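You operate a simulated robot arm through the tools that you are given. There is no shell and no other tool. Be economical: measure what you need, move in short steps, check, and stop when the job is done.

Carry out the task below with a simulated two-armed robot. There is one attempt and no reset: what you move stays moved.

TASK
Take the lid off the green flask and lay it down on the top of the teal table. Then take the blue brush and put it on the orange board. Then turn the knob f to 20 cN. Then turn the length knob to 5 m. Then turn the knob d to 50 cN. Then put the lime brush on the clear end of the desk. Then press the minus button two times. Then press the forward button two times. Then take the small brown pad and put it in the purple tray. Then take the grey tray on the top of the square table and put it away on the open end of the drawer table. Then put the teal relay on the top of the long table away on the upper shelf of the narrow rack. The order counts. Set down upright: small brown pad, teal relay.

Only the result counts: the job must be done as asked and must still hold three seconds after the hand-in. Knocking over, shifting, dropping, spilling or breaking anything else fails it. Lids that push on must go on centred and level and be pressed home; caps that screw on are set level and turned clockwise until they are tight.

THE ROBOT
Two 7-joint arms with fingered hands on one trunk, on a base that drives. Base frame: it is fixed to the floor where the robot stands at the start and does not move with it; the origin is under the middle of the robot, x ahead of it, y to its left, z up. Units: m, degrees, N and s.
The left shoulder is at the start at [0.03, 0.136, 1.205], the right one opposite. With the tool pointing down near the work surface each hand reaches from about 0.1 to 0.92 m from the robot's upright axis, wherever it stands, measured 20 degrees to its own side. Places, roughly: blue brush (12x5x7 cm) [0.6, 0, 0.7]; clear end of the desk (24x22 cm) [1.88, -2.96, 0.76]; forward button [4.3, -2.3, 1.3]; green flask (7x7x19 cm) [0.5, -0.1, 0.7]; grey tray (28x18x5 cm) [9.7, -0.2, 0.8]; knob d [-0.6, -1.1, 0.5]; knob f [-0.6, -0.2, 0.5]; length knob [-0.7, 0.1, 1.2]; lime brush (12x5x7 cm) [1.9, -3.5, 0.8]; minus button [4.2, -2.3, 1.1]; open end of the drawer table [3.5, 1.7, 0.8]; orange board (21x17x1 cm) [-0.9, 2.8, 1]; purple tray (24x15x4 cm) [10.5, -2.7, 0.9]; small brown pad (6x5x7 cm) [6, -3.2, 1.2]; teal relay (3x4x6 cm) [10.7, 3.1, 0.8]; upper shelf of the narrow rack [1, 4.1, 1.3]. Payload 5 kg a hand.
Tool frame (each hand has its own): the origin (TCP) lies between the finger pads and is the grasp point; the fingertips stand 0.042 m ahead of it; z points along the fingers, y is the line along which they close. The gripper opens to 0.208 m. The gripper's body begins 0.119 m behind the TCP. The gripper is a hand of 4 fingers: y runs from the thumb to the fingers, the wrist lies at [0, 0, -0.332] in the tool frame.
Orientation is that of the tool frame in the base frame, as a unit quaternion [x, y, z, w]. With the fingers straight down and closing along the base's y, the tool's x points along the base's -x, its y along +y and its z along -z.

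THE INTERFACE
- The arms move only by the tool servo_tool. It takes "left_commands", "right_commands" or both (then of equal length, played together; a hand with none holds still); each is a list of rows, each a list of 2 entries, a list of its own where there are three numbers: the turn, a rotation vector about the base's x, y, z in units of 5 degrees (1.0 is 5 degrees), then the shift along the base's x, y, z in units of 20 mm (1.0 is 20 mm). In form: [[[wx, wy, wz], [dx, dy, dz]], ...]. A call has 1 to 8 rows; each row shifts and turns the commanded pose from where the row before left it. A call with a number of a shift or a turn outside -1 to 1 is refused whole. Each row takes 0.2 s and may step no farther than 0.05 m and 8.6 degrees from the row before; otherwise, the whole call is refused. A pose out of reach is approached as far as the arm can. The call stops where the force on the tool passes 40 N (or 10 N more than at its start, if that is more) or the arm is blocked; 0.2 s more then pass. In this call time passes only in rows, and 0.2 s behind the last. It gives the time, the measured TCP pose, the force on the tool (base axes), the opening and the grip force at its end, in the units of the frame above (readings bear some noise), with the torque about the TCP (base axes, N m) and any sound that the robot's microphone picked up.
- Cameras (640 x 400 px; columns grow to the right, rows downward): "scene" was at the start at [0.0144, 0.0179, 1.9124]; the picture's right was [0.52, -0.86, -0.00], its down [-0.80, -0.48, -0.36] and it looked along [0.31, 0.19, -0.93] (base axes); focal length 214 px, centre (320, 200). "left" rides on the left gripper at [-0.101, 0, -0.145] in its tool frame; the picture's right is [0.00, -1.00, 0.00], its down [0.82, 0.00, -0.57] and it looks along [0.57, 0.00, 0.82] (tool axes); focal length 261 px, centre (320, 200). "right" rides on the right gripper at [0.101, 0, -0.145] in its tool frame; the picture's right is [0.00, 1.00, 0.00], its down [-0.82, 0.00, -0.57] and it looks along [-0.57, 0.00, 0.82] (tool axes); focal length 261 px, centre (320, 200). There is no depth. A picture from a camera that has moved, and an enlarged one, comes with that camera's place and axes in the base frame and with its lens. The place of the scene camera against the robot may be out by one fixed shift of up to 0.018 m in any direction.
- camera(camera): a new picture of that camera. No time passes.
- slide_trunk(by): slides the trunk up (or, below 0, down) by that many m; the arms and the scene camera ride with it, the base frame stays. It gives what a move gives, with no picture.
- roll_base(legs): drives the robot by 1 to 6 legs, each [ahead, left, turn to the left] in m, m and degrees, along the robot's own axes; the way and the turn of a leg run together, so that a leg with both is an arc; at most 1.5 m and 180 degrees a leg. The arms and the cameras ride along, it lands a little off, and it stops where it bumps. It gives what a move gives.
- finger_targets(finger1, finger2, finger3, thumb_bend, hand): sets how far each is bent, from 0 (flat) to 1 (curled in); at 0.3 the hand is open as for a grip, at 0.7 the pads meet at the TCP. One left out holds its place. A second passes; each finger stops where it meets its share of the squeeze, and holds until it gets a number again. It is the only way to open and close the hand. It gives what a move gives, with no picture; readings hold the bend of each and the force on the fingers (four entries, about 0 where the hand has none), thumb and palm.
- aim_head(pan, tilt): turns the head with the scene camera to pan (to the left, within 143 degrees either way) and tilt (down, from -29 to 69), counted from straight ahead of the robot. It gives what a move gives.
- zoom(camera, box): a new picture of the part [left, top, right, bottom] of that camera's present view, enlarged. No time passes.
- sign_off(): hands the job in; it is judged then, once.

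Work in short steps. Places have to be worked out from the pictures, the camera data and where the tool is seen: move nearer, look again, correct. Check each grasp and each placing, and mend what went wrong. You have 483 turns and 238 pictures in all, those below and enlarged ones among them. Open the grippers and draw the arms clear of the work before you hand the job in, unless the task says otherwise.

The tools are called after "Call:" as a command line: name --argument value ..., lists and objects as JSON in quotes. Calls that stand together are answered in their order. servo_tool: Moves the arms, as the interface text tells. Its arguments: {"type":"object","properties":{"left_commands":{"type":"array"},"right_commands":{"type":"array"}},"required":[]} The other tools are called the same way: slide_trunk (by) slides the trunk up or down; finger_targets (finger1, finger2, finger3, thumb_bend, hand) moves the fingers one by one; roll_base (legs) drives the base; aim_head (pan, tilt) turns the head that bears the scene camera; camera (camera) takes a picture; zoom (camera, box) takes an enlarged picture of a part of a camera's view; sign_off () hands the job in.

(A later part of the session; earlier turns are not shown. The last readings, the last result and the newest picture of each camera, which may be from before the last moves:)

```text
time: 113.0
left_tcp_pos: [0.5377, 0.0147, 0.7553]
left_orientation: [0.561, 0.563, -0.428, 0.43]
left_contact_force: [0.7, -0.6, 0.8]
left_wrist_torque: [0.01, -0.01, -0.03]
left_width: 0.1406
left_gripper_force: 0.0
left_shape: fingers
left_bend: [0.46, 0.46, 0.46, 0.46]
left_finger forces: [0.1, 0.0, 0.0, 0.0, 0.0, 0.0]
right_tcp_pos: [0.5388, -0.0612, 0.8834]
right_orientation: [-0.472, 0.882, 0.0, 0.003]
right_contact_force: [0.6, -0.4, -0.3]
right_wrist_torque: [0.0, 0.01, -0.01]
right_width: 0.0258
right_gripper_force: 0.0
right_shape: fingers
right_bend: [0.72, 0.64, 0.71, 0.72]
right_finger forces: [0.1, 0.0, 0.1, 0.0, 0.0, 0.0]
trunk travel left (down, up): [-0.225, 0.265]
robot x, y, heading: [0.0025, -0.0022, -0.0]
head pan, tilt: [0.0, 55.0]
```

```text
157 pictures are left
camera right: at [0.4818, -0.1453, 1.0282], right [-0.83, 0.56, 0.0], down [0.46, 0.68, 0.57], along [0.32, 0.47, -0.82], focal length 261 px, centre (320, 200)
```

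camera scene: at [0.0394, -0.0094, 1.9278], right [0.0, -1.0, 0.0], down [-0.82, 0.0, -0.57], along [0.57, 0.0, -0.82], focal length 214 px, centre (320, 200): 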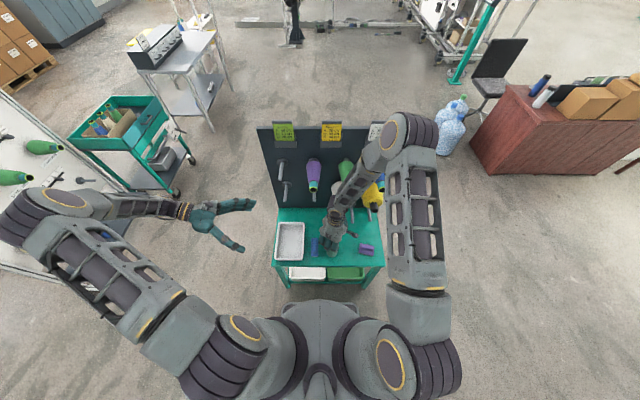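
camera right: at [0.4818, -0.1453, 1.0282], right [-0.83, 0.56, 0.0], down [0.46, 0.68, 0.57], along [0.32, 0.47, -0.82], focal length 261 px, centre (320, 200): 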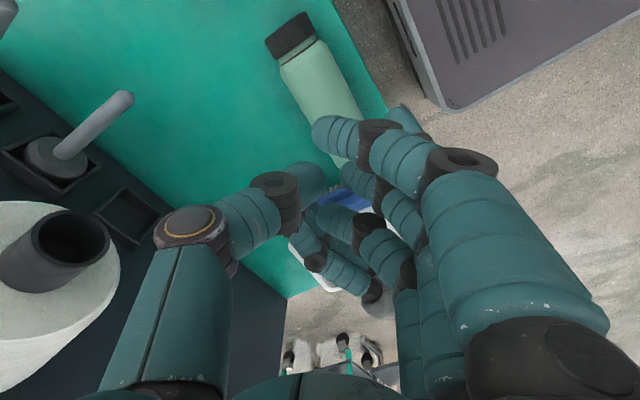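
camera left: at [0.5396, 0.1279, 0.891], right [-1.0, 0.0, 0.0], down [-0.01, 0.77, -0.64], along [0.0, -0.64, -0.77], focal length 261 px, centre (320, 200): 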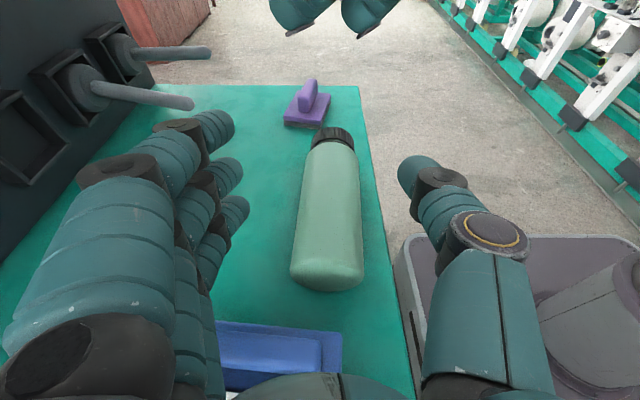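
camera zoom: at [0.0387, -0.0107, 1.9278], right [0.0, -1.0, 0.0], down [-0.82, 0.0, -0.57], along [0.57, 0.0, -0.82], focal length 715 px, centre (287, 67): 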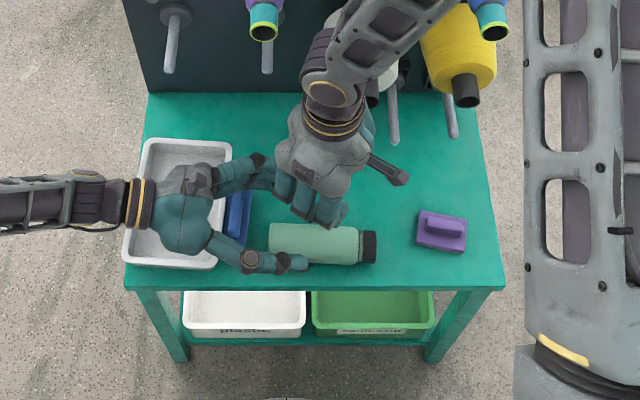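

The fall also nudged the brush and the white tray (~2 cm) — I'll restore the tray later. New plan: pick the flask up from above with the left hand (rolled so its camera ends below), hold it upright in the air, then unscrew with a full sweep of the right. First clear both hands upward.

Call:
servo_tool --right_commands '[[[0, 0, 0], [0, 0, 1]], [[0, 0, 0], [0, -0.5, 1]], [[0, 0, 0], [0, -1, 1]], [[0, 0, 0], [0, -1, 1]], [[0, 0, 0], [0, -1, 1]], [[0, 0, 0], [0, -1, 1]], [[0, 0, 0], [0, -1, 1]], [[0, 0, 0], [0, -1, 1]]]' --left_commands '[[[0, 0, 0], [0, 0, 1]], [[0, 0, 0], [0, 0, 1]], [[1, 0, 0], [0, 0, 1]], [[1, 0, 0], [0, 0, 1]], [[1, 0, 0], [0, 0, 1]], [[1, 0, 0], [0, 0, 1]], [[1, 0, 0], [0, 0, 1]], [[1, 0, 0], [0, 0, 1]]]'

Call:
servo_tool --left_commands '[[[1, 0, 0], [0, 0, 0.8]], [[1, 0, 0], [0, 0, 0.8]], [[1, 0, 0], [0, 0, 0.8]], [[1, 0, 0], [0, 0, 0.8]], [[1, 0, 0], [0, 0, 0.8]], [[1, 0, 0], [0, 0, 0.8]], [[1, 0, 0], [0, 0, 0.8]], [[1, 0, 0], [0, 0, 0.8]]]' --right_commands '[[[0, 0, 0], [0, -1, 0.3]], [[0, 0, 0], [0, -1, 0.3]], [[0, 0, 0], [0, -1, 0.3]], [[0, 0, 0], [0, -1, 0.3]], [[0, 0, 0], [0, -1, 0.3]], [[0, 0, 0], [0, -1, 0.3]], [[0, 0, 0], [0, -1, 0.3]], [[0, 0, 0], [0, -1, 0.3]]]'

Call:
servo_tool --left_commands '[[[1, 0, 0], [0, 0, 0]], [[0, 0, 1], [0, 0, 0]], [[0, 0, 1], [0, 0, 0]], [[0, 0, 1], [0, 0, 0]], [[0, 0, 1], [0, 0, 0]], [[0, 0, 1], [0, 0, 0]], [[0, 0, 1], [0, 0, 0]], [[0, 0, 1], [0, 0, 0]]]'

Call:
servo_tool --left_commands '[[[0, 0, 1], [0, 0, 0]], [[0, 0, 1], [0, 0, 0]], [[0, 0, 1], [0, 0, 0]], [[0, 0, 1], [0, 0, 0]], [[0, 0, 1], [0, 0, 0]], [[0, 0, 1], [0, 0, 0]], [[0, 0, 1], [0, 0, 0]], [[0, 0, 1], [0, 0, 0]]]'

Call:
servo_tool --left_commands '[[[0, 0, 1], [0, 0, 0]], [[0, 0, 1], [0, 0, 0]], [[0, 0, 1], [0, 0, 0]], [[0, 0, 1], [0, 0, 0]], [[0, 0, 1], [0, 0, 0]], [[0, 0, 1], [0, 0, 0]], [[0, 0, 1], [0, 0, 0]], [[0, 0, 1], [0, 0, 0]]]'

Call:
camera --camera "scene"

```text
time: 114.8
left_tcp_pos: [0.5367, 0.0141, 0.9147]
left_orientation: [0.654, 0.655, -0.268, 0.269]
left_contact_force: [-0.6, -0.5, 0.1]
left_wrist_torque: [0.08, -0.08, 0.09]
left_width: 0.1408
left_gripper_force: 0.0
left_shape: fingers
left_bend: [0.46, 0.46, 0.46, 0.46]
left_finger forces: [0.1, 0.0, 0.0, 0.0, 0.0, 0.0]
right_tcp_pos: [0.5369, -0.1927, 1.0445]
right_orientation: [-0.472, 0.882, -0.001, 0.002]
right_contact_force: [0.5, -0.9, -0.2]
right_wrist_torque: [0.14, -0.09, -0.01]
right_width: 0.0257
right_gripper_force: 0.0
right_shape: fingers
right_bend: [0.72, 0.64, 0.71, 0.72]
right_finger forces: [0.0, 0.0, 0.0, 0.1, 0.1, 0.1]
trunk travel left (down, up): [-0.225, 0.265]
robot x, y, heading: [-0.002, 0.0011, -0.3]
head pan, tilt: [0.0, 55.0]
```

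```text
time: 116.6
left_tcp_pos: [0.5352, 0.0116, 1.0428]
left_orientation: [0.706, 0.707, -0.027, 0.03]
left_contact_force: [-0.5, 0.5, -0.3]
left_wrist_torque: [0.11, -0.07, -0.02]
left_width: 0.1405
left_gripper_force: 0.1
left_shape: fingers
left_bend: [0.46, 0.46, 0.46, 0.46]
left_finger forces: [0.0, 0.0, 0.1, 0.0, 0.0, 0.1]
right_tcp_pos: [0.537, -0.353, 1.0901]
right_orientation: [-0.472, 0.882, 0.0, 0.003]
right_contact_force: [-0.9, -0.8, -0.3]
right_wrist_torque: [0.15, -0.08, -0.01]
right_width: 0.0258
right_gripper_force: 0.1
right_shape: fingers
right_bend: [0.72, 0.64, 0.71, 0.72]
right_finger forces: [0.0, 0.1, 0.0, 0.0, 0.0, 0.1]
trunk travel left (down, up): [-0.225, 0.265]
robot x, y, heading: [-0.0015, 0.0011, -0.1]
head pan, tilt: [0.0, 55.0]
```

```text
time: 118.4
left_tcp_pos: [0.5385, 0.0152, 1.0425]
left_orientation: [0.461, 0.888, 0.001, -0.001]
left_contact_force: [0.5, 0.9, 0.5]
left_wrist_torque: [0.02, 0.01, 0.01]
left_width: 0.1406
left_gripper_force: 0.1
left_shape: fingers
left_bend: [0.46, 0.46, 0.46, 0.46]
left_finger forces: [0.0, 0.0, 0.1, 0.0, 0.1, 0.0]
right_tcp_pos: [0.5378, -0.3513, 1.0896]
right_orientation: [-0.472, 0.881, -0.001, 0.002]
right_contact_force: [-0.1, -0.9, -0.4]
right_wrist_torque: [0.01, 0.01, 0.0]
right_width: 0.0258
right_gripper_force: 0.1
right_shape: fingers
right_bend: [0.72, 0.64, 0.71, 0.72]
right_finger forces: [0.0, 0.1, 0.0, 0.0, 0.0, 0.1]
trunk travel left (down, up): [-0.225, 0.265]
robot x, y, heading: [0.003, 0.002, 0.1]
head pan, tilt: [0.0, 55.0]
```

```text
time: 120.2
left_tcp_pos: [0.5382, 0.0153, 1.0443]
left_orientation: [0.13, 0.992, 0.003, -0.003]
left_contact_force: [0.0, -0.3, 0.2]
left_wrist_torque: [0.01, 0.02, 0.0]
left_width: 0.1407
left_gripper_force: 0.2
left_shape: fingers
left_bend: [0.46, 0.46, 0.46, 0.46]
left_finger forces: [0.1, 0.1, 0.0, 0.0, 0.1, 0.0]
right_tcp_pos: [0.5356, -0.3504, 1.0909]
right_orientation: [-0.473, 0.881, -0.001, 0.002]
right_contact_force: [0.1, 0.0, -0.1]
right_wrist_torque: [0.03, 0.05, -0.04]
right_width: 0.0258
right_gripper_force: 0.1
right_shape: fingers
right_bend: [0.72, 0.64, 0.71, 0.72]
right_finger forces: [0.0, 0.0, 0.0, 0.0, 0.0, 0.1]
trunk travel left (down, up): [-0.225, 0.265]
robot x, y, heading: [-0.0016, -0.0011, -0.1]
head pan, tilt: [0.0, 55.0]
```

```text
time: 122.0
left_tcp_pos: [0.5391, 0.0138, 1.0427]
left_orientation: [-0.217, 0.976, 0.001, -0.002]
left_contact_force: [0.3, 1.1, 0.6]
left_wrist_torque: [0.01, 0.0, 0.01]
left_width: 0.1404
left_gripper_force: 0.1
left_shape: fingers
left_bend: [0.46, 0.46, 0.46, 0.46]
left_finger forces: [0.0, 0.0, 0.0, 0.0, 0.1, 0.0]
right_tcp_pos: [0.5363, -0.3509, 1.0908]
right_orientation: [-0.473, 0.881, 0.0, 0.002]
right_contact_force: [0.4, -0.6, -0.7]
right_wrist_torque: [-0.02, 0.03, -0.03]
right_width: 0.0257
right_gripper_force: 0.1
right_shape: fingers
right_bend: [0.72, 0.64, 0.71, 0.72]
right_finger forces: [0.0, 0.0, 0.0, 0.0, 0.0, 0.0]
trunk travel left (down, up): [-0.225, 0.265]
robot x, y, heading: [0.003, -0.0025, 0.1]
head pan, tilt: [0.0, 55.0]
```

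```text
156 pictures are left
camera scene: at [0.0386, -0.0113, 1.9278], right [0.0, -1.0, 0.0], down [-0.82, 0.0, -0.57], along [0.57, 0.0, -0.82], focal length 214 px, centre (320, 200)
```

scene: 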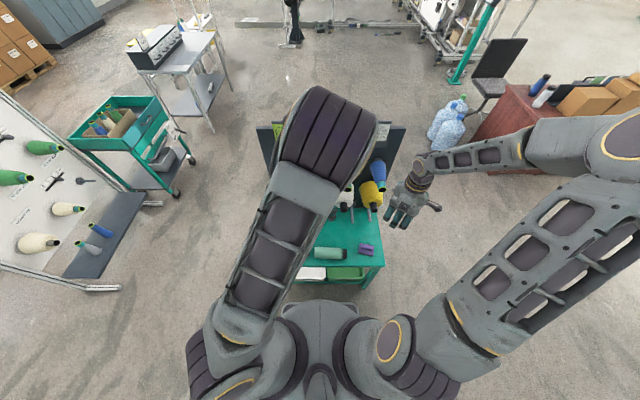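

Continue rotating the left to +90° while moving above the flask's lower half.

Call:
servo_tool --left_commands '[[[0, 0, 1], [-0.09, -0.27, 0]], [[0, 0, 1], [-0.09, -0.27, 0]], [[0, 0, 1], [-0.09, -0.27, 0]], [[0, 0, 1], [-0.09, -0.27, 0]], [[0, 0, 1], [-0.09, -0.27, 0]], [[0, 0, 1], [-0.09, -0.27, 0]], [[0, 0, 1], [-0.09, -0.27, 0]], [[0, 0, 1], [-0.09, -0.27, 0]]]'

Call:
servo_tool --left_commands '[[[0, 0, 1], [0, 0, -0.8]], [[0, 0, 1], [0, 0, -0.8]], [[0, 0, 1], [0, 0, -0.8]], [[0, 0, 1], [0, 0, -0.8]], [[0, 0, 1], [0, 0, -0.8]], [[0, 0, 0], [0, 0, -0.8]]]'

Call:
camera --camera "left"

Call:
zoom --camera "scene" --box '[240, 180, 420, 300]'

```text
time: 123.8
left_tcp_pos: [0.5245, -0.0278, 1.0439]
left_orientation: [-0.538, 0.843, -0.001, -0.001]
left_contact_force: [-0.3, -0.9, 0.8]
left_wrist_torque: [0.02, -0.01, -0.03]
left_width: 0.1405
left_gripper_force: 0.0
left_shape: fingers
left_bend: [0.46, 0.46, 0.46, 0.46]
left_finger forces: [0.0, 0.0, 0.1, 0.1, 0.0, 0.0]
right_tcp_pos: [0.5365, -0.3508, 1.0907]
right_orientation: [-0.473, 0.881, -0.001, 0.003]
right_contact_force: [0.0, 0.5, 0.9]
right_wrist_torque: [-0.01, -0.04, 0.02]
right_width: 0.0258
right_gripper_force: 0.0
right_shape: fingers
right_bend: [0.72, 0.64, 0.71, 0.72]
right_finger forces: [0.0, 0.1, 0.0, 0.0, 0.1, 0.1]
trunk travel left (down, up): [-0.225, 0.265]
robot x, y, heading: [-0.001, -0.0011, -0.1]
head pan, tilt: [0.0, 55.0]
```

```text
time: 125.2
left_tcp_pos: [0.5244, -0.0293, 0.947]
left_orientation: [0.707, -0.707, 0.0, 0.003]
left_contact_force: [0.2, -0.8, -0.2]
left_wrist_torque: [0.01, 0.0, 0.0]
left_width: 0.1406
left_gripper_force: 0.0
left_shape: fingers
left_bend: [0.46, 0.46, 0.46, 0.46]
left_finger forces: [0.0, 0.0, 0.1, 0.0, 0.0, 0.0]
right_tcp_pos: [0.5381, -0.3522, 1.09]
right_orientation: [-0.472, 0.881, 0.0, 0.003]
right_contact_force: [-0.5, -0.1, -0.1]
right_wrist_torque: [0.01, 0.01, 0.01]
right_width: 0.0258
right_gripper_force: 0.0
right_shape: fingers
right_bend: [0.72, 0.64, 0.71, 0.72]
right_finger forces: [0.0, 0.0, 0.1, 0.0, 0.1, 0.1]
trunk travel left (down, up): [-0.225, 0.265]
robot x, y, heading: [-0.0004, -0.0015, -0.0]
head pan, tilt: [0.0, 55.0]
```

```text
155 pictures are left
camera left: at [0.5252, 0.0724, 1.0916], right [1.0, 0.01, 0.0], down [0.01, -0.82, 0.57], along [0.0, -0.57, -0.82], focal length 261 px, centre (320, 200)
```

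left: 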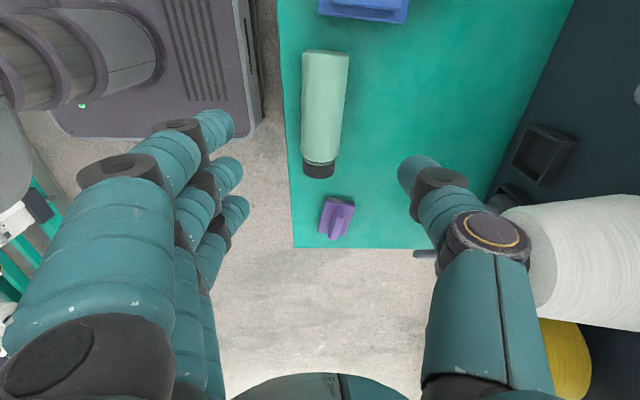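

```text
3.33 times, centred on (330, 240) of scene
camera zoom: at [0.0393, -0.0112, 1.9278], right [0.0, -1.0, 0.0], down [-0.82, 0.0, -0.57], along [0.57, 0.0, -0.82], focal length 715 px, centre (287, 67)
```

zoom: 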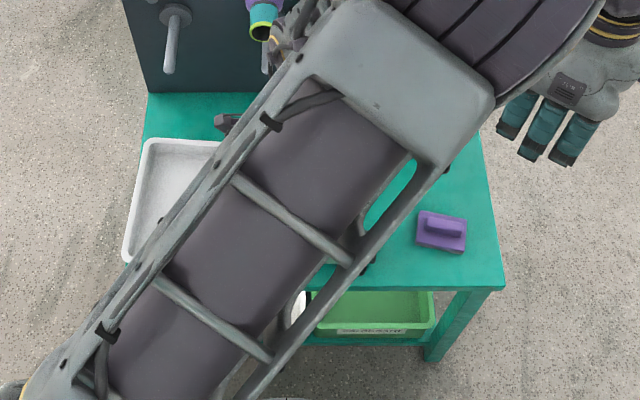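

Flask lies along y at x≈0.53 (base y 0.026, lid y −0.142). Descend.

Call:
servo_tool --left_commands '[[[0, 0, 0], [0.03, 0, -1]], [[0, 0, 0], [0.03, 0, -1]], [[0, 0, 0], [0.03, 0, -1]], [[0, 0, 0], [0.03, 0, -1]], [[0, 0, 0], [0.03, 0, -1]], [[0, 0, 0], [0.03, 0, -1]], [[0, 0, 0], [0.03, 0, -1]], [[0, 0, 0], [0.03, 0, -1]]]'

Call:
servo_tool --left_commands '[[[0, 0, 0], [0, 0, -1]], [[0, 0, 0], [0, 0, -1]], [[0, 0, 0], [0, 0, -0.9]]]'

Call:
camera --camera "left"

```text
time: 127.0
left_tcp_pos: [0.5273, -0.0275, 0.7856]
left_orientation: [0.708, -0.707, 0.001, 0.002]
left_contact_force: [1.1, -0.3, -0.5]
left_wrist_torque: [0.05, 0.06, -0.03]
left_width: 0.1407
left_gripper_force: 0.1
left_shape: fingers
left_bend: [0.46, 0.46, 0.46, 0.46]
left_finger forces: [0.0, 0.1, 0.0, 0.0, 0.1, 0.0]
right_tcp_pos: [0.537, -0.3503, 1.0901]
right_orientation: [-0.472, 0.881, 0.0, 0.002]
right_contact_force: [0.4, 0.2, -0.5]
right_wrist_torque: [0.01, 0.04, -0.02]
right_width: 0.0258
right_gripper_force: 0.0
right_shape: fingers
right_bend: [0.72, 0.64, 0.71, 0.72]
right_finger forces: [0.1, 0.0, 0.0, 0.0, 0.0, 0.1]
trunk travel left (down, up): [-0.225, 0.265]
robot x, y, heading: [-0.0003, -0.0009, 0.0]
head pan, tilt: [0.0, 55.0]
```

```text
time: 127.8
left_tcp_pos: [0.5292, -0.0286, 0.7291]
left_orientation: [-0.707, 0.707, 0.0, -0.002]
left_contact_force: [0.4, -0.5, -1.1]
left_wrist_torque: [-0.01, 0.09, -0.01]
left_width: 0.1403
left_gripper_force: 0.1
left_shape: fingers
left_bend: [0.46, 0.46, 0.46, 0.46]
left_finger forces: [0.2, 0.0, 0.0, 0.0, 0.0, 0.1]
right_tcp_pos: [0.5378, -0.3505, 1.0893]
right_orientation: [-0.472, 0.881, 0.0, 0.002]
right_contact_force: [0.4, 0.2, 0.0]
right_wrist_torque: [0.01, 0.02, 0.05]
right_width: 0.0257
right_gripper_force: 0.0
right_shape: fingers
right_bend: [0.72, 0.64, 0.71, 0.72]
right_finger forces: [0.1, 0.0, 0.0, 0.0, 0.0, 0.1]
trunk travel left (down, up): [-0.225, 0.265]
robot x, y, heading: [0.0043, -0.0018, -0.2]
head pan, tilt: [0.0, 55.0]
```

```text
153 pictures are left
camera left: at [0.5297, 0.0723, 0.873], right [1.0, 0.0, 0.0], down [0.01, -0.82, 0.57], along [0.0, -0.57, -0.82], focal length 261 px, centre (320, 200)
```

left: 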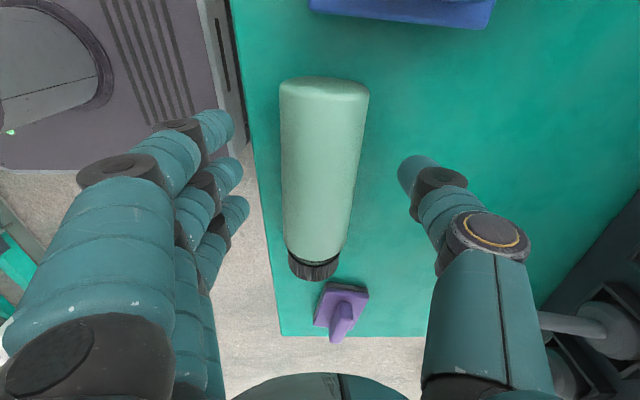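

Centred. Lower 23 mm and close.

Call:
servo_tool --left_commands '[[[0, 0, 0], [-0.05, 0, -0.6]], [[0, 0, 0], [-0.05, 0, -0.6]]]'

Call:
finger_targets --hand "left" --finger1 0.66 --finger2 0.66 --finger3 0.66 --thumb_bend 0.66

Call:
camera --camera "left"

```text
time: 128.4
left_tcp_pos: [0.5271, -0.0281, 0.7052]
left_orientation: [0.707, -0.707, 0.001, 0.002]
left_contact_force: [0.3, 0.1, 0.1]
left_wrist_torque: [0.01, -0.02, 0.01]
left_width: 0.1408
left_gripper_force: 0.2
left_shape: fingers
left_bend: [0.46, 0.46, 0.46, 0.46]
left_finger forces: [0.0, 0.1, 0.0, 0.0, 0.0, 0.0]
right_tcp_pos: [0.5363, -0.351, 1.0912]
right_orientation: [-0.473, 0.881, -0.001, 0.002]
right_contact_force: [-0.4, 0.4, -0.4]
right_wrist_torque: [0.05, -0.02, 0.0]
right_width: 0.0259
right_gripper_force: 0.1
right_shape: fingers
right_bend: [0.72, 0.64, 0.71, 0.72]
right_finger forces: [0.0, 0.0, 0.1, 0.0, 0.0, 0.0]
trunk travel left (down, up): [-0.225, 0.265]
robot x, y, heading: [0.0026, -0.0015, 0.3]
head pan, tilt: [0.0, 55.0]
```

```text
time: 129.4
left_tcp_pos: [0.527, -0.0275, 0.704]
left_orientation: [-0.707, 0.707, 0.0, -0.002]
left_contact_force: [-0.1, -0.5, -0.2]
left_wrist_torque: [0.0, 0.01, -0.04]
left_width: 0.0803
left_gripper_force: 25.8
left_shape: fingers
left_bend: [0.6, 0.6, 0.59, 0.6]
left_finger forces: [7.9, 8.8, 9.1, 0.1, 25.2, 0.1]
right_tcp_pos: [0.5377, -0.3503, 1.0903]
right_orientation: [-0.473, 0.881, -0.001, 0.002]
right_contact_force: [-0.1, 0.1, 0.0]
right_wrist_torque: [0.02, 0.01, 0.01]
right_width: 0.0255
right_gripper_force: 0.1
right_shape: fingers
right_bend: [0.72, 0.64, 0.71, 0.72]
right_finger forces: [0.1, 0.0, 0.0, 0.1, 0.1, 0.0]
trunk travel left (down, up): [-0.225, 0.265]
robot x, y, heading: [0.0016, 0.0011, -0.2]
head pan, tilt: [0.0, 55.0]
```

```text
152 pictures are left
camera left: at [0.5275, 0.0725, 0.8496], right [1.0, 0.01, 0.0], down [0.01, -0.82, 0.57], along [0.0, -0.57, -0.82], focal length 261 px, centre (320, 200)
```

left: 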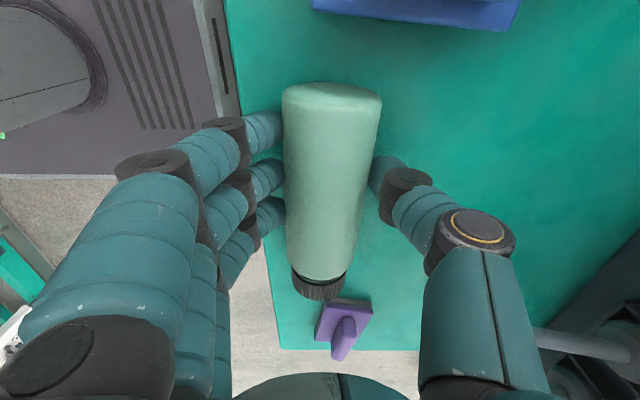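

Excellent balanced grip (≈26 N over all fingers). Lift the flask and rotate the left hand −90° about x to bring it upright with the lid on top.

Call:
servo_tool --left_commands '[[[0, 0, 0], [0, 0, 1]], [[0, 0, 0], [0, 0, 1]], [[0, 0, 0], [0, 0, 1]], [[0, 0, 0], [0, 0, 1]], [[0, 0, 0], [0, 0, 1]], [[0, 0, 0], [0, 0, 1]], [[-1, 0, 0], [0, 0, 1]], [[-1, 0, 0], [0, 0, 1]]]'

Call:
servo_tool --left_commands '[[[-1, 0, 0], [0, 0, 0.8]], [[-1, 0, 0], [0, 0, 0.8]], [[-1, 0, 0], [0, 0, 0.8]], [[-1, 0, 0], [0, 0, 0.8]], [[-1, 0, 0], [0, 0, 0.5]], [[-1, 0, 0], [0, 0, 0.5]], [[-1, 0, 0], [0, 0, 0]], [[-1, 0, 0], [0, 0, 0]]]'

Call:
servo_tool --left_commands '[[[-1, 0, 0], [0, 0, 0]], [[-1, 0, 0], [0, 0, 0]], [[-1, 0, 0], [0, 0, 0]], [[-1, 0, 0], [0, 0, 0]], [[-1, 0, 0], [0, 0, 0]], [[-1, 0, 0], [0, 0, 0]], [[-1, 0, 0], [0, 0, 0]], [[-1, 0, 0], [0, 0, 0]]]'

Call:
camera --camera "left"

Call:
camera --camera "right"

Call:
camera --camera "scene"

```text
time: 131.2
left_tcp_pos: [0.5262, -0.0293, 0.8663]
left_orientation: [-0.703, 0.705, -0.063, -0.065]
left_contact_force: [-1.7, -0.2, -2.5]
left_wrist_torque: [0.12, -0.1, 0.03]
left_width: 0.0801
left_gripper_force: 25.5
left_shape: fingers
left_bend: [0.61, 0.6, 0.59, 0.6]
left_finger forces: [8.0, 8.8, 8.7, 0.1, 25.1, 0.0]
right_tcp_pos: [0.5364, -0.3505, 1.0908]
right_orientation: [-0.471, 0.882, -0.001, 0.002]
right_contact_force: [-1.4, 0.7, 1.1]
right_wrist_torque: [-0.06, -0.04, -0.04]
right_width: 0.026
right_gripper_force: 0.1
right_shape: fingers
right_bend: [0.72, 0.64, 0.71, 0.72]
right_finger forces: [0.0, 0.0, 0.0, 0.1, 0.0, 0.0]
trunk travel left (down, up): [-0.225, 0.265]
robot x, y, heading: [0.003, -0.0048, 0.0]
head pan, tilt: [0.0, 55.0]
```

```text
time: 133.0
left_tcp_pos: [0.5279, -0.0289, 0.949]
left_orientation: [0.64, -0.639, 0.301, 0.302]
left_contact_force: [-0.4, 0.3, -2.2]
left_wrist_torque: [0.14, -0.01, 0.02]
left_width: 0.08
left_gripper_force: 24.9
left_shape: fingers
left_bend: [0.61, 0.6, 0.59, 0.6]
left_finger forces: [7.9, 8.7, 8.7, 0.1, 24.8, 0.0]
right_tcp_pos: [0.5371, -0.3491, 1.0909]
right_orientation: [-0.472, 0.881, -0.002, 0.001]
right_contact_force: [0.2, 0.6, 0.8]
right_wrist_torque: [-0.08, 0.02, -0.01]
right_width: 0.0258
right_gripper_force: 0.1
right_shape: fingers
right_bend: [0.72, 0.64, 0.71, 0.72]
right_finger forces: [0.0, 0.0, 0.0, 0.0, 0.1, 0.0]
trunk travel left (down, up): [-0.225, 0.265]
robot x, y, heading: [-0.0025, -0.0009, -0.0]
head pan, tilt: [0.0, 55.0]
```

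```text
time: 134.8
left_tcp_pos: [0.5257, -0.0272, 0.95]
left_orientation: [0.498, -0.5, 0.5, 0.502]
left_contact_force: [0.1, 0.0, -2.4]
left_wrist_torque: [0.08, -0.01, -0.07]
left_width: 0.08
left_gripper_force: 25.6
left_shape: fingers
left_bend: [0.61, 0.6, 0.59, 0.6]
left_finger forces: [7.9, 8.8, 9.1, 0.1, 25.3, 0.1]
right_tcp_pos: [0.5379, -0.3503, 1.0902]
right_orientation: [-0.473, 0.881, 0.0, 0.003]
right_contact_force: [-0.1, 1.2, 0.2]
right_wrist_torque: [-0.01, 0.04, 0.0]
right_width: 0.0258
right_gripper_force: 0.1
right_shape: fingers
right_bend: [0.72, 0.64, 0.71, 0.72]
right_finger forces: [0.1, 0.1, 0.1, 0.0, 0.0, 0.1]
trunk travel left (down, up): [-0.225, 0.265]
robot x, y, heading: [0.0006, 0.001, -0.1]
head pan, tilt: [0.0, 55.0]
```

```text
151 pictures are left
camera left: at [0.5276, 0.1154, 0.8484], right [1.0, 0.0, -0.01], down [0.01, 0.58, 0.82], along [0.0, -0.82, 0.58], focal length 261 px, centre (320, 200)
```

left: 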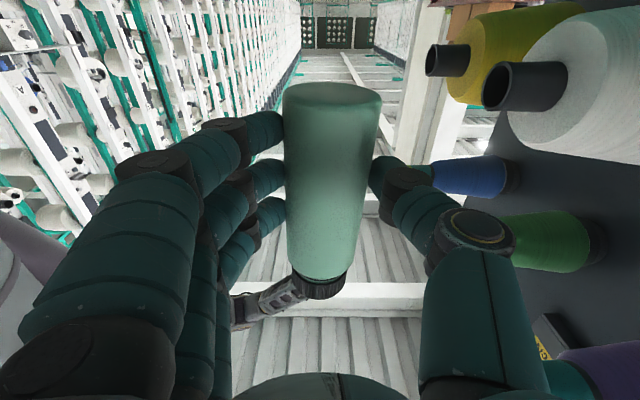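

```text
150 pictures are left
camera right: at [0.4813, -0.4347, 1.2355], right [-0.83, 0.56, 0.0], down [0.46, 0.68, 0.57], along [0.32, 0.48, -0.82], focal length 261 px, centre (320, 200)
```

right: 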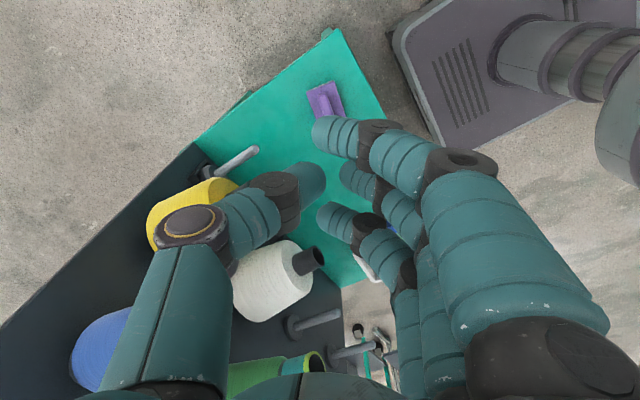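

```text
149 pictures are left
camera scene: at [0.0393, -0.0104, 1.9278], right [0.0, -1.0, 0.0], down [-0.82, 0.0, -0.57], along [0.57, 0.0, -0.82], focal length 214 px, centre (320, 200)
```

scene: 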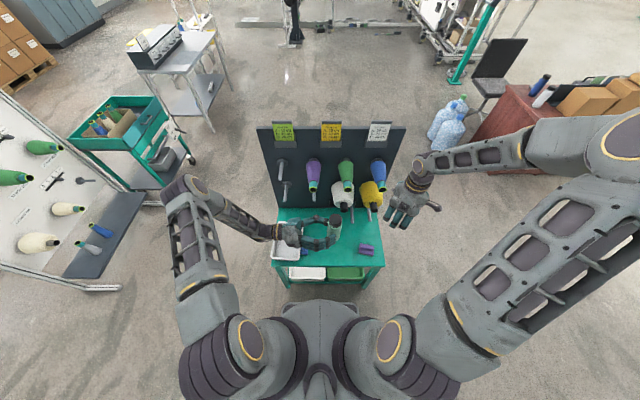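

Flask is upright in the air in a solid grip. I draw it 80 mm nearer (away from the cone tips) and bring the right hand up, unwinding it for a long sweep.

Call:
servo_tool --left_commands '[[[0, 0, 0], [-0.5, 0, 0]], [[0, 0, 0], [-0.5, 0, 0]], [[0, 0, 0], [-0.5, 0, 0]], [[0, 0, 0], [-0.5, 0, 0]], [[0, 0, 0], [-0.5, 0, 0]], [[0, 0, 0], [-0.5, 0, 0]], [[0, 0, 0], [-0.5, 0, 0]], [[0, 0, 0], [-0.5, 0, 0]]]' --right_commands '[[[0, 0, -1], [-0.5, 0, 0.5]], [[0, 0, -1], [-0.5, 0, 0.5]], [[0, 0, -1], [-0.5, 0, 0.5]], [[0, 0, -1], [-0.5, 0, 0.5]], [[0, 0, -1], [-0.5, 0, 0.5]], [[0, 0, -1], [-0.5, 0, 0.5]], [[0, 0, -1], [-0.5, 0, 0.5]], [[0, 0, -1], [-0.5, 0, 0.5]]]'

Call:
servo_tool --right_commands '[[[0, 0, -1], [0, 0.5, 0]], [[0, 0, -1], [0, 0.5, 0]], [[0, 0, -1], [0, 0.5, 0]], [[0, 0, -1], [0, 0.5, 0]], [[0, 0, -1], [0, 0.5, 0]], [[0, 0, -1], [0, 0.5, 0]], [[0, 0, -1], [0, 0.5, 0]], [[0, 0, -1], [0, 0.5, 0]]]'

Call:
servo_tool --right_commands '[[[0, 0, -1], [0, 0.5, 0]], [[0, 0, -1], [0, 0.5, 0]], [[0, 0, -1], [0, 0.5, 0]], [[0, 0, -1], [0, 0.5, 0]], [[0, 0, -1], [0, 0.5, 0]], [[0, 0, -1], [0, 0.5, 0]], [[0, 0, -1], [0, 0.5, 0]], [[0, 0, -1], [0, 0.5, 0]]]'

Call:
finger_targets --hand "right" --finger1 0.48 --finger2 0.48 --finger3 0.48 --thumb_bend 0.48

Call:
camera --camera "right"

```text
time: 136.6
left_tcp_pos: [0.4449, -0.029, 0.9505]
left_orientation: [0.499, -0.5, 0.5, 0.501]
left_contact_force: [0.0, -0.3, -1.8]
left_wrist_torque: [0.12, 0.01, 0.0]
left_width: 0.08
left_gripper_force: 26.2
left_shape: fingers
left_bend: [0.61, 0.6, 0.59, 0.6]
left_finger forces: [7.9, 8.8, 9.0, 0.0, 25.2, 0.2]
right_tcp_pos: [0.4587, -0.3518, 1.1717]
right_orientation: [-0.142, 0.99, -0.001, 0.001]
right_contact_force: [-1.0, 0.1, -0.1]
right_wrist_torque: [-0.03, -0.08, 0.0]
right_width: 0.0259
right_gripper_force: 0.1
right_shape: fingers
right_bend: [0.72, 0.64, 0.71, 0.72]
right_finger forces: [0.1, 0.1, 0.1, 0.0, 0.0, 0.0]
trunk travel left (down, up): [-0.225, 0.265]
robot x, y, heading: [0.0025, 0.0032, -0.1]
head pan, tilt: [0.0, 55.0]
```

```text
time: 138.4
left_tcp_pos: [0.4473, -0.0303, 0.9485]
left_orientation: [0.499, -0.5, 0.5, 0.501]
left_contact_force: [-0.2, 0.2, -3.0]
left_wrist_torque: [0.11, 0.03, -0.02]
left_width: 0.08
left_gripper_force: 25.9
left_shape: fingers
left_bend: [0.61, 0.6, 0.59, 0.6]
left_finger forces: [8.0, 8.8, 9.1, 0.1, 25.2, 0.0]
right_tcp_pos: [0.4567, -0.2704, 1.1712]
right_orientation: [0.205, 0.979, -0.002, 0.001]
right_contact_force: [-0.4, -0.5, 0.1]
right_wrist_torque: [-0.01, 0.02, -0.01]
right_width: 0.0257
right_gripper_force: 0.1
right_shape: fingers
right_bend: [0.72, 0.64, 0.71, 0.72]
right_finger forces: [0.0, 0.0, 0.0, 0.1, 0.0, 0.0]
trunk travel left (down, up): [-0.225, 0.265]
robot x, y, heading: [-0.002, -0.0056, -0.0]
head pan, tilt: [0.0, 55.0]
```

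```text
time: 140.2
left_tcp_pos: [0.4455, -0.0285, 0.9496]
left_orientation: [0.498, -0.5, 0.5, 0.502]
left_contact_force: [0.2, 0.6, -3.2]
left_wrist_torque: [0.11, -0.03, -0.02]
left_width: 0.0799
left_gripper_force: 25.1
left_shape: fingers
left_bend: [0.61, 0.6, 0.59, 0.6]
left_finger forces: [7.8, 8.7, 9.1, 0.0, 25.2, 0.1]
right_tcp_pos: [0.4581, -0.1906, 1.1704]
right_orientation: [0.528, 0.849, -0.002, 0.0]
right_contact_force: [0.7, 0.4, -0.1]
right_wrist_torque: [-0.04, 0.02, 0.01]
right_width: 0.0257
right_gripper_force: 0.1
right_shape: fingers
right_bend: [0.72, 0.64, 0.71, 0.72]
right_finger forces: [0.0, 0.0, 0.1, 0.0, 0.0, 0.0]
trunk travel left (down, up): [-0.225, 0.265]
robot x, y, heading: [-0.0076, -0.0012, 0.1]
head pan, tilt: [0.0, 55.0]
```

```text
time: 141.2
left_tcp_pos: [0.4467, -0.0284, 0.9489]
left_orientation: [0.499, -0.5, 0.5, 0.502]
left_contact_force: [-0.1, 0.1, -2.6]
left_wrist_torque: [0.12, 0.06, 0.04]
left_width: 0.0799
left_gripper_force: 25.5
left_shape: fingers
left_bend: [0.61, 0.6, 0.59, 0.6]
left_finger forces: [7.9, 8.8, 9.1, 0.0, 25.2, 0.1]
right_tcp_pos: [0.4589, -0.1921, 1.17]
right_orientation: [0.527, 0.85, -0.002, 0.001]
right_contact_force: [0.5, 0.7, 0.2]
right_wrist_torque: [0.01, 0.06, -0.01]
right_width: 0.1301
right_gripper_force: 0.1
right_shape: fingers
right_bend: [0.48, 0.48, 0.48, 0.48]
right_finger forces: [0.0, 0.0, 0.0, 0.1, 0.0, 0.0]
trunk travel left (down, up): [-0.225, 0.265]
robot x, y, heading: [0.0007, 0.0017, -0.0]
head pan, tilt: [0.0, 55.0]
```

```text
148 pictures are left
camera right: at [0.4142, -0.1008, 1.3154], right [0.9, 0.44, 0.0], down [0.36, -0.73, 0.57], along [0.25, -0.52, -0.82], focal length 261 px, centre (320, 200)
```

right: 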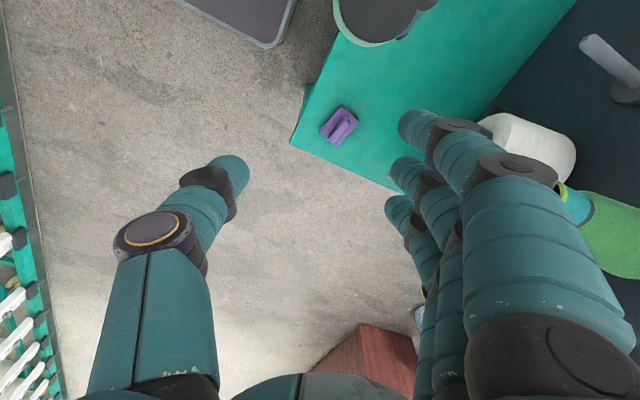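

Unwind further to −124° while moving over the flask.

Call:
servo_tool --right_commands '[[[0, 0, -1], [-0.05, 0.5, 0]], [[0, 0, -1], [-0.05, 0.5, 0]], [[0, 0, -1], [-0.05, 0.5, 0]], [[0, 0, -1], [-0.05, 0.5, 0]], [[0, 0, -1], [-0.05, 0.5, 0]], [[0, 0, -1], [-0.05, 0.5, 0]], [[0, 0, -1], [-0.05, 0.5, 0]], [[0, 0, -1], [-0.05, 0.5, 0]]]'

Call:
servo_tool --right_commands '[[[0, 0, -1], [-0.05, 0.6, 0]], [[0, 0, -1], [-0.05, 0.6, 0]], [[0, 0, -1], [-0.05, 0.6, 0]], [[0, 0, -1], [-0.05, 0.6, 0]], [[0, 0, -1], [0, 0.6, 0]]]'

Call:
camera --camera "right"

Call:
zoom --camera "scene" --box '[240, 180, 420, 300]'

```text
time: 143.0
left_tcp_pos: [0.4474, -0.0287, 0.9488]
left_orientation: [0.498, -0.5, 0.5, 0.502]
left_contact_force: [0.1, 0.8, -1.9]
left_wrist_torque: [0.09, -0.01, -0.01]
left_width: 0.08
left_gripper_force: 25.2
left_shape: fingers
left_bend: [0.61, 0.6, 0.59, 0.6]
left_finger forces: [7.9, 8.8, 9.2, 0.0, 25.2, 0.1]
right_tcp_pos: [0.4508, -0.1112, 1.1697]
right_orientation: [0.787, 0.617, -0.002, 0.0]
right_contact_force: [0.3, 0.3, 0.5]
right_wrist_torque: [0.0, 0.0, 0.0]
right_width: 0.1301
right_gripper_force: 0.1
right_shape: fingers
right_bend: [0.48, 0.48, 0.48, 0.48]
right_finger forces: [0.1, 0.0, 0.0, 0.0, 0.0, 0.1]
trunk travel left (down, up): [-0.225, 0.265]
robot x, y, heading: [0.0001, 0.0001, -0.0]
head pan, tilt: [0.0, 55.0]
```

```text
time: 144.2
left_tcp_pos: [0.4462, -0.0292, 0.9477]
left_orientation: [0.499, -0.5, 0.5, 0.501]
left_contact_force: [0.4, 0.7, -2.5]
left_wrist_torque: [0.09, 0.01, 0.01]
left_width: 0.08
left_gripper_force: 25.5
left_shape: fingers
left_bend: [0.61, 0.6, 0.59, 0.6]
left_finger forces: [7.9, 8.7, 9.0, 0.0, 25.2, 0.0]
right_tcp_pos: [0.4468, -0.0491, 1.1708]
right_orientation: [0.902, 0.433, -0.002, 0.0]
right_contact_force: [0.7, 1.2, -0.4]
right_wrist_torque: [-0.04, 0.03, 0.0]
right_width: 0.1302
right_gripper_force: 0.0
right_shape: fingers
right_bend: [0.48, 0.48, 0.48, 0.48]
right_finger forces: [0.1, 0.0, 0.0, 0.0, 0.0, 0.0]
trunk travel left (down, up): [-0.225, 0.265]
robot x, y, heading: [0.0012, 0.0001, -0.3]
head pan, tilt: [0.0, 55.0]
```

```text
147 pictures are left
camera right: at [0.5117, 0.0282, 1.316], right [0.78, -0.63, 0.0], down [-0.51, -0.64, 0.58], along [-0.36, -0.45, -0.82], focal length 261 px, centre (320, 200)
```

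right: 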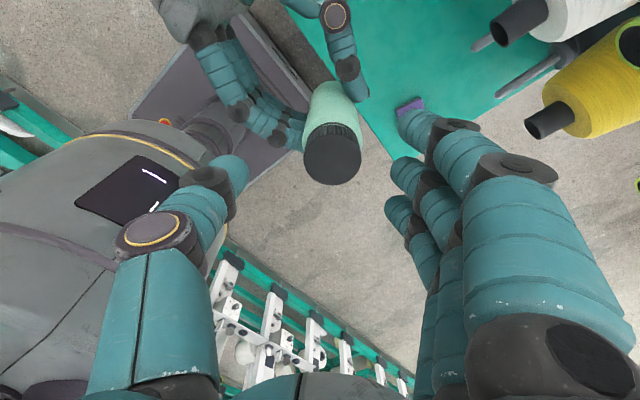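

```text
3.33 times, centred on (330, 240) of scene
camera zoom: at [0.0389, -0.01, 1.9278], right [0.0, -1.0, 0.0], down [-0.82, 0.0, -0.57], along [0.57, 0.0, -0.82], focal length 715 px, centre (287, 67)
```

zoom: 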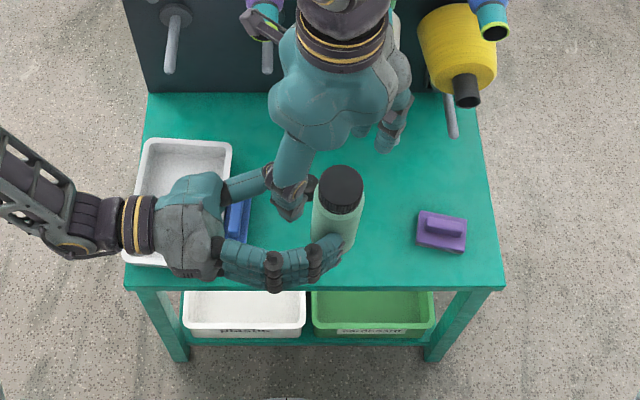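

Right hand at −129°, lid centre at about (0.450,-0.066,1.076). Lower over it.

Call:
servo_tool --right_commands '[[[0, 0, 0], [0.05, -0.25, -1]], [[0, 0, 0], [0.05, -0.25, -1]], [[0, 0, 0], [0.05, -0.25, -1]]]'

Call:
camera --camera "right"

```text
time: 145.0
left_tcp_pos: [0.4486, -0.0292, 0.949]
left_orientation: [0.498, -0.5, 0.5, 0.502]
left_contact_force: [-0.7, 0.7, -3.1]
left_wrist_torque: [0.08, 0.03, -0.06]
left_width: 0.0801
left_gripper_force: 25.5
left_shape: fingers
left_bend: [0.61, 0.6, 0.59, 0.6]
left_finger forces: [7.8, 8.7, 9.0, 0.1, 25.2, 0.0]
right_tcp_pos: [0.4501, -0.0666, 1.1105]
right_orientation: [0.901, 0.434, -0.002, 0.0]
right_contact_force: [-0.1, 0.1, 0.2]
right_wrist_torque: [-0.07, 0.07, 0.01]
right_width: 0.1302
right_gripper_force: 0.0
right_shape: fingers
right_bend: [0.48, 0.48, 0.48, 0.48]
right_finger forces: [0.1, 0.0, 0.0, 0.0, 0.0, 0.1]
trunk travel left (down, up): [-0.225, 0.265]
robot x, y, heading: [0.0028, -0.0036, -0.1]
head pan, tilt: [0.0, 55.0]
```

```text
145 pictures are left
camera right: at [0.5139, 0.0121, 1.2559], right [0.78, -0.63, 0.0], down [-0.51, -0.64, 0.57], along [-0.36, -0.45, -0.82], focal length 261 px, centre (320, 200)
```

right: 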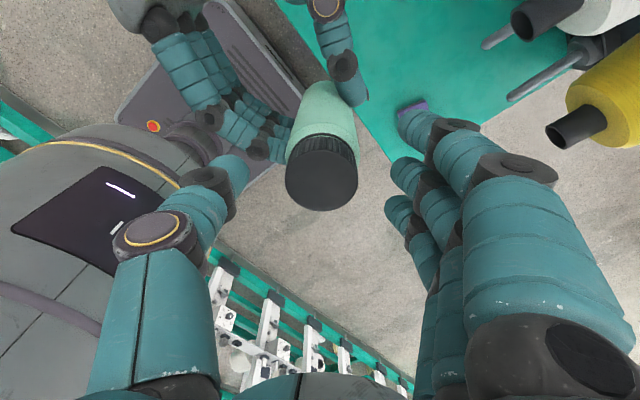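

Centred. Lower 24 mm and grip the lid.

Call:
servo_tool --right_commands '[[[0, 0, 0], [0, -0.05, -0.6]], [[0, 0, 0], [0, 0, -0.6]]]'

Call:
finger_targets --hand "right" --finger1 0.72 --finger2 0.72 --finger3 0.72 --thumb_bend 0.72

Call:
camera --camera "right"

```text
time: 145.6
left_tcp_pos: [0.4462, -0.0285, 0.9486]
left_orientation: [0.499, -0.499, 0.5, 0.501]
left_contact_force: [0.4, -1.2, -1.9]
left_wrist_torque: [0.13, 0.01, 0.0]
left_width: 0.08
left_gripper_force: 26.0
left_shape: fingers
left_bend: [0.61, 0.6, 0.59, 0.6]
left_finger forces: [7.9, 8.8, 9.0, 0.0, 25.2, 0.0]
right_tcp_pos: [0.4486, -0.0666, 1.0879]
right_orientation: [0.901, 0.433, -0.003, -0.001]
right_contact_force: [0.6, -0.1, 0.7]
right_wrist_torque: [-0.01, 0.0, -0.02]
right_width: 0.13
right_gripper_force: 0.0
right_shape: fingers
right_bend: [0.48, 0.48, 0.48, 0.48]
right_finger forces: [0.0, 0.0, 0.1, 0.0, 0.1, 0.0]
trunk travel left (down, up): [-0.225, 0.265]
robot x, y, heading: [-0.002, -0.0002, 0.2]
head pan, tilt: [0.0, 55.0]
```

```text
time: 146.6
left_tcp_pos: [0.4471, -0.0285, 0.9491]
left_orientation: [0.499, -0.499, 0.5, 0.502]
left_contact_force: [0.9, 3.9, 1.3]
left_wrist_torque: [0.24, 0.47, 0.23]
left_width: 0.0805
left_gripper_force: 26.3
left_shape: fingers
left_bend: [0.61, 0.6, 0.6, 0.6]
left_finger forces: [9.1, 8.3, 7.8, 0.1, 26.8, 0.0]
right_tcp_pos: [0.4484, -0.0673, 1.0872]
right_orientation: [0.901, 0.434, -0.002, -0.001]
right_contact_force: [-0.8, -4.5, -1.5]
right_wrist_torque: [-0.76, -0.28, -0.12]
right_width: 0.0494
right_gripper_force: 34.5
right_shape: fingers
right_bend: [0.68, 0.57, 0.65, 0.65]
right_finger forces: [11.8, 10.4, 20.7, 0.1, 26.3, 0.0]
trunk travel left (down, up): [-0.225, 0.265]
robot x, y, heading: [-0.0014, 0.001, 0.0]
head pan, tilt: [0.0, 55.0]
```

```text
144 pictures are left
camera right: at [0.5127, 0.0109, 1.2327], right [0.78, -0.63, 0.0], down [-0.51, -0.64, 0.57], along [-0.36, -0.45, -0.82], focal length 261 px, centre (320, 200)
```

right: 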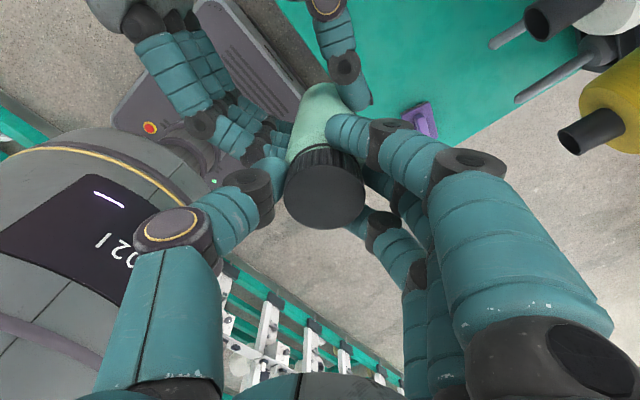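

Good grips. Raise the left's finger targets and turn +40°.

Call:
finger_targets --hand "left" --finger1 0.74 --finger2 0.74 --finger3 0.74 --thumb_bend 0.72

Call:
servo_tool --right_commands '[[[0, 0, 1], [0, 0, 0.02]], [[0, 0, 1], [0, 0, 0.02]], [[0, 0, 1], [0, 0, 0.02]], [[0, 0, 1], [0, 0, 0.02]], [[0, 0, 1], [0, 0, 0.02]], [[0, 0, 1], [0, 0, 0.02]], [[0, 0, 1], [0, 0, 0.02]], [[0, 0, 1], [0, 0, 0.02]]]'

Call:
camera --camera "left"

```text
time: 147.6
left_tcp_pos: [0.4465, -0.0274, 0.949]
left_orientation: [0.499, -0.499, 0.501, 0.501]
left_contact_force: [1.5, 5.1, 2.4]
left_wrist_torque: [-0.01, 0.43, 0.17]
left_width: 0.0802
left_gripper_force: 30.7
left_shape: fingers
left_bend: [0.6, 0.6, 0.6, 0.6]
left_finger forces: [10.8, 9.7, 9.2, 0.1, 31.0, 0.0]
right_tcp_pos: [0.4477, -0.0664, 1.0882]
right_orientation: [0.901, 0.434, -0.002, -0.001]
right_contact_force: [-1.4, -4.5, -2.5]
right_wrist_torque: [-0.8, -0.27, -0.14]
right_width: 0.0491
right_gripper_force: 34.7
right_shape: fingers
right_bend: [0.68, 0.57, 0.65, 0.65]
right_finger forces: [12.0, 10.0, 21.3, 0.1, 25.7, 0.0]
trunk travel left (down, up): [-0.225, 0.265]
robot x, y, heading: [-0.001, -0.0017, 0.0]
head pan, tilt: [0.0, 55.0]
```

```text
time: 149.4
left_tcp_pos: [0.4457, -0.0295, 0.949]
left_orientation: [0.499, -0.499, 0.5, 0.502]
left_contact_force: [3.1, 2.3, -8.9]
left_wrist_torque: [0.17, 0.68, 0.86]
left_width: 0.0802
left_gripper_force: 28.6
left_shape: fingers
left_bend: [0.6, 0.6, 0.6, 0.62]
left_finger forces: [8.5, 7.6, 8.8, 0.0, 31.6, 0.1]
right_tcp_pos: [0.4496, -0.066, 1.0909]
right_orientation: [0.698, 0.716, -0.001, 0.0]
right_contact_force: [-2.5, -2.3, 5.9]
right_wrist_torque: [-0.07, -0.24, -0.73]
right_width: 0.0537
right_gripper_force: 34.2
right_shape: fingers
right_bend: [0.64, 0.58, 0.7, 0.66]
right_finger forces: [17.7, 9.6, 16.8, 0.0, 24.1, 0.0]
trunk travel left (down, up): [-0.225, 0.265]
robot x, y, heading: [0.0004, 0.0006, -0.2]
head pan, tilt: [0.0, 55.0]
```

```text
143 pictures are left
camera left: at [0.447, 0.1151, 0.8478], right [1.0, 0.0, -0.01], down [0.01, 0.57, 0.82], along [0.0, -0.82, 0.57], focal length 261 px, centre (320, 200)
```

left: 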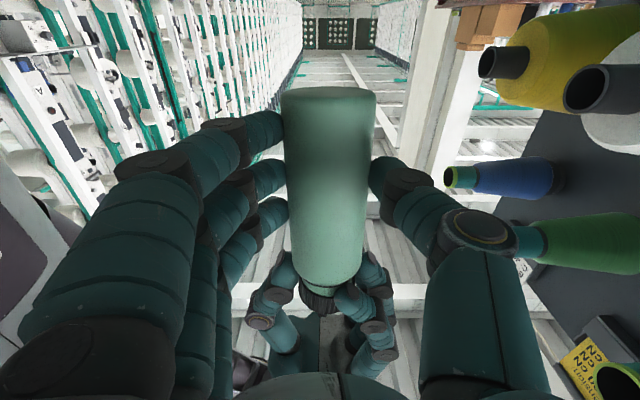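

Clean torque transfer (0.8 Nm, small side forces). Keep turning.

Call:
servo_tool --right_commands '[[[0, 0, 1], [0, 0, 0.04]], [[0, 0, 1], [0, 0, 0.04]], [[0, 0, 1], [0, 0, 0.04]], [[0, 0, 1], [0, 0, 0.04]], [[0, 0, 1], [0, 0, 0.04]], [[0, 0, 1], [0, 0, 0.04]], [[0, 0, 1], [0, 0, 0.04]], [[0, 0, 1], [0, 0, 0.04]]]'

Call:
camera --camera "right"

Call:
camera --camera "left"

```text
time: 151.2
left_tcp_pos: [0.4474, -0.0285, 0.9499]
left_orientation: [0.498, -0.499, 0.501, 0.502]
left_contact_force: [1.3, 2.3, 5.9]
left_wrist_torque: [-0.41, 0.38, 0.65]
left_width: 0.08
left_gripper_force: 27.8
left_shape: fingers
left_bend: [0.6, 0.6, 0.6, 0.62]
left_finger forces: [8.6, 7.8, 8.8, 0.1, 30.4, 0.1]
right_tcp_pos: [0.4489, -0.0667, 1.0975]
right_orientation: [0.412, 0.911, -0.003, 0.001]
right_contact_force: [-1.4, -2.1, -4.8]
right_wrist_torque: [-0.07, -0.09, -0.56]
right_width: 0.0434
right_gripper_force: 17.3
right_shape: fingers
right_bend: [0.71, 0.58, 0.71, 0.67]
right_finger forces: [6.6, 10.3, 1.2, 0.1, 17.7, 0.0]
trunk travel left (down, up): [-0.225, 0.265]
robot x, y, heading: [0.0008, -0.0, -0.0]
head pan, tilt: [0.0, 55.0]
```

```text
142 pictures are left
camera right: at [0.3833, 0.009, 1.2421], right [0.75, 0.66, 0.0], down [0.54, -0.61, 0.57], along [0.38, -0.43, -0.82], focal length 261 px, centre (320, 200)
```

right: 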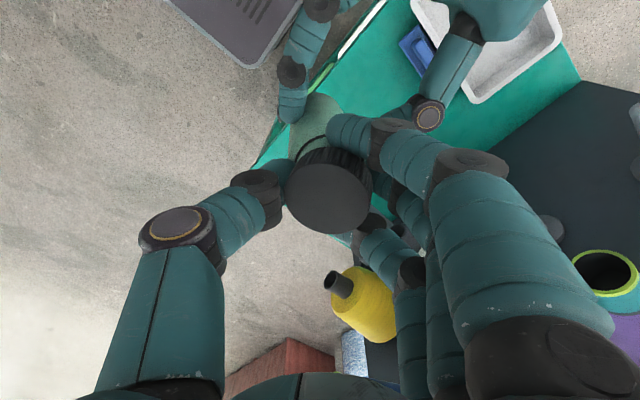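

```text
141 pictures are left
camera left: at [0.4474, 0.1147, 0.8486], right [1.0, 0.0, -0.01], down [0.01, 0.58, 0.82], along [0.0, -0.82, 0.58], focal length 261 px, centre (320, 200)
```

left: 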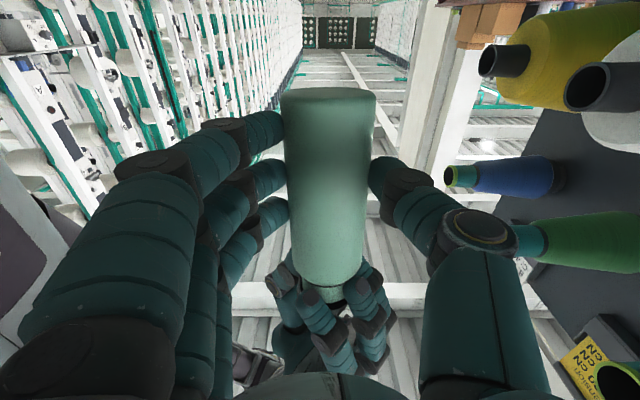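

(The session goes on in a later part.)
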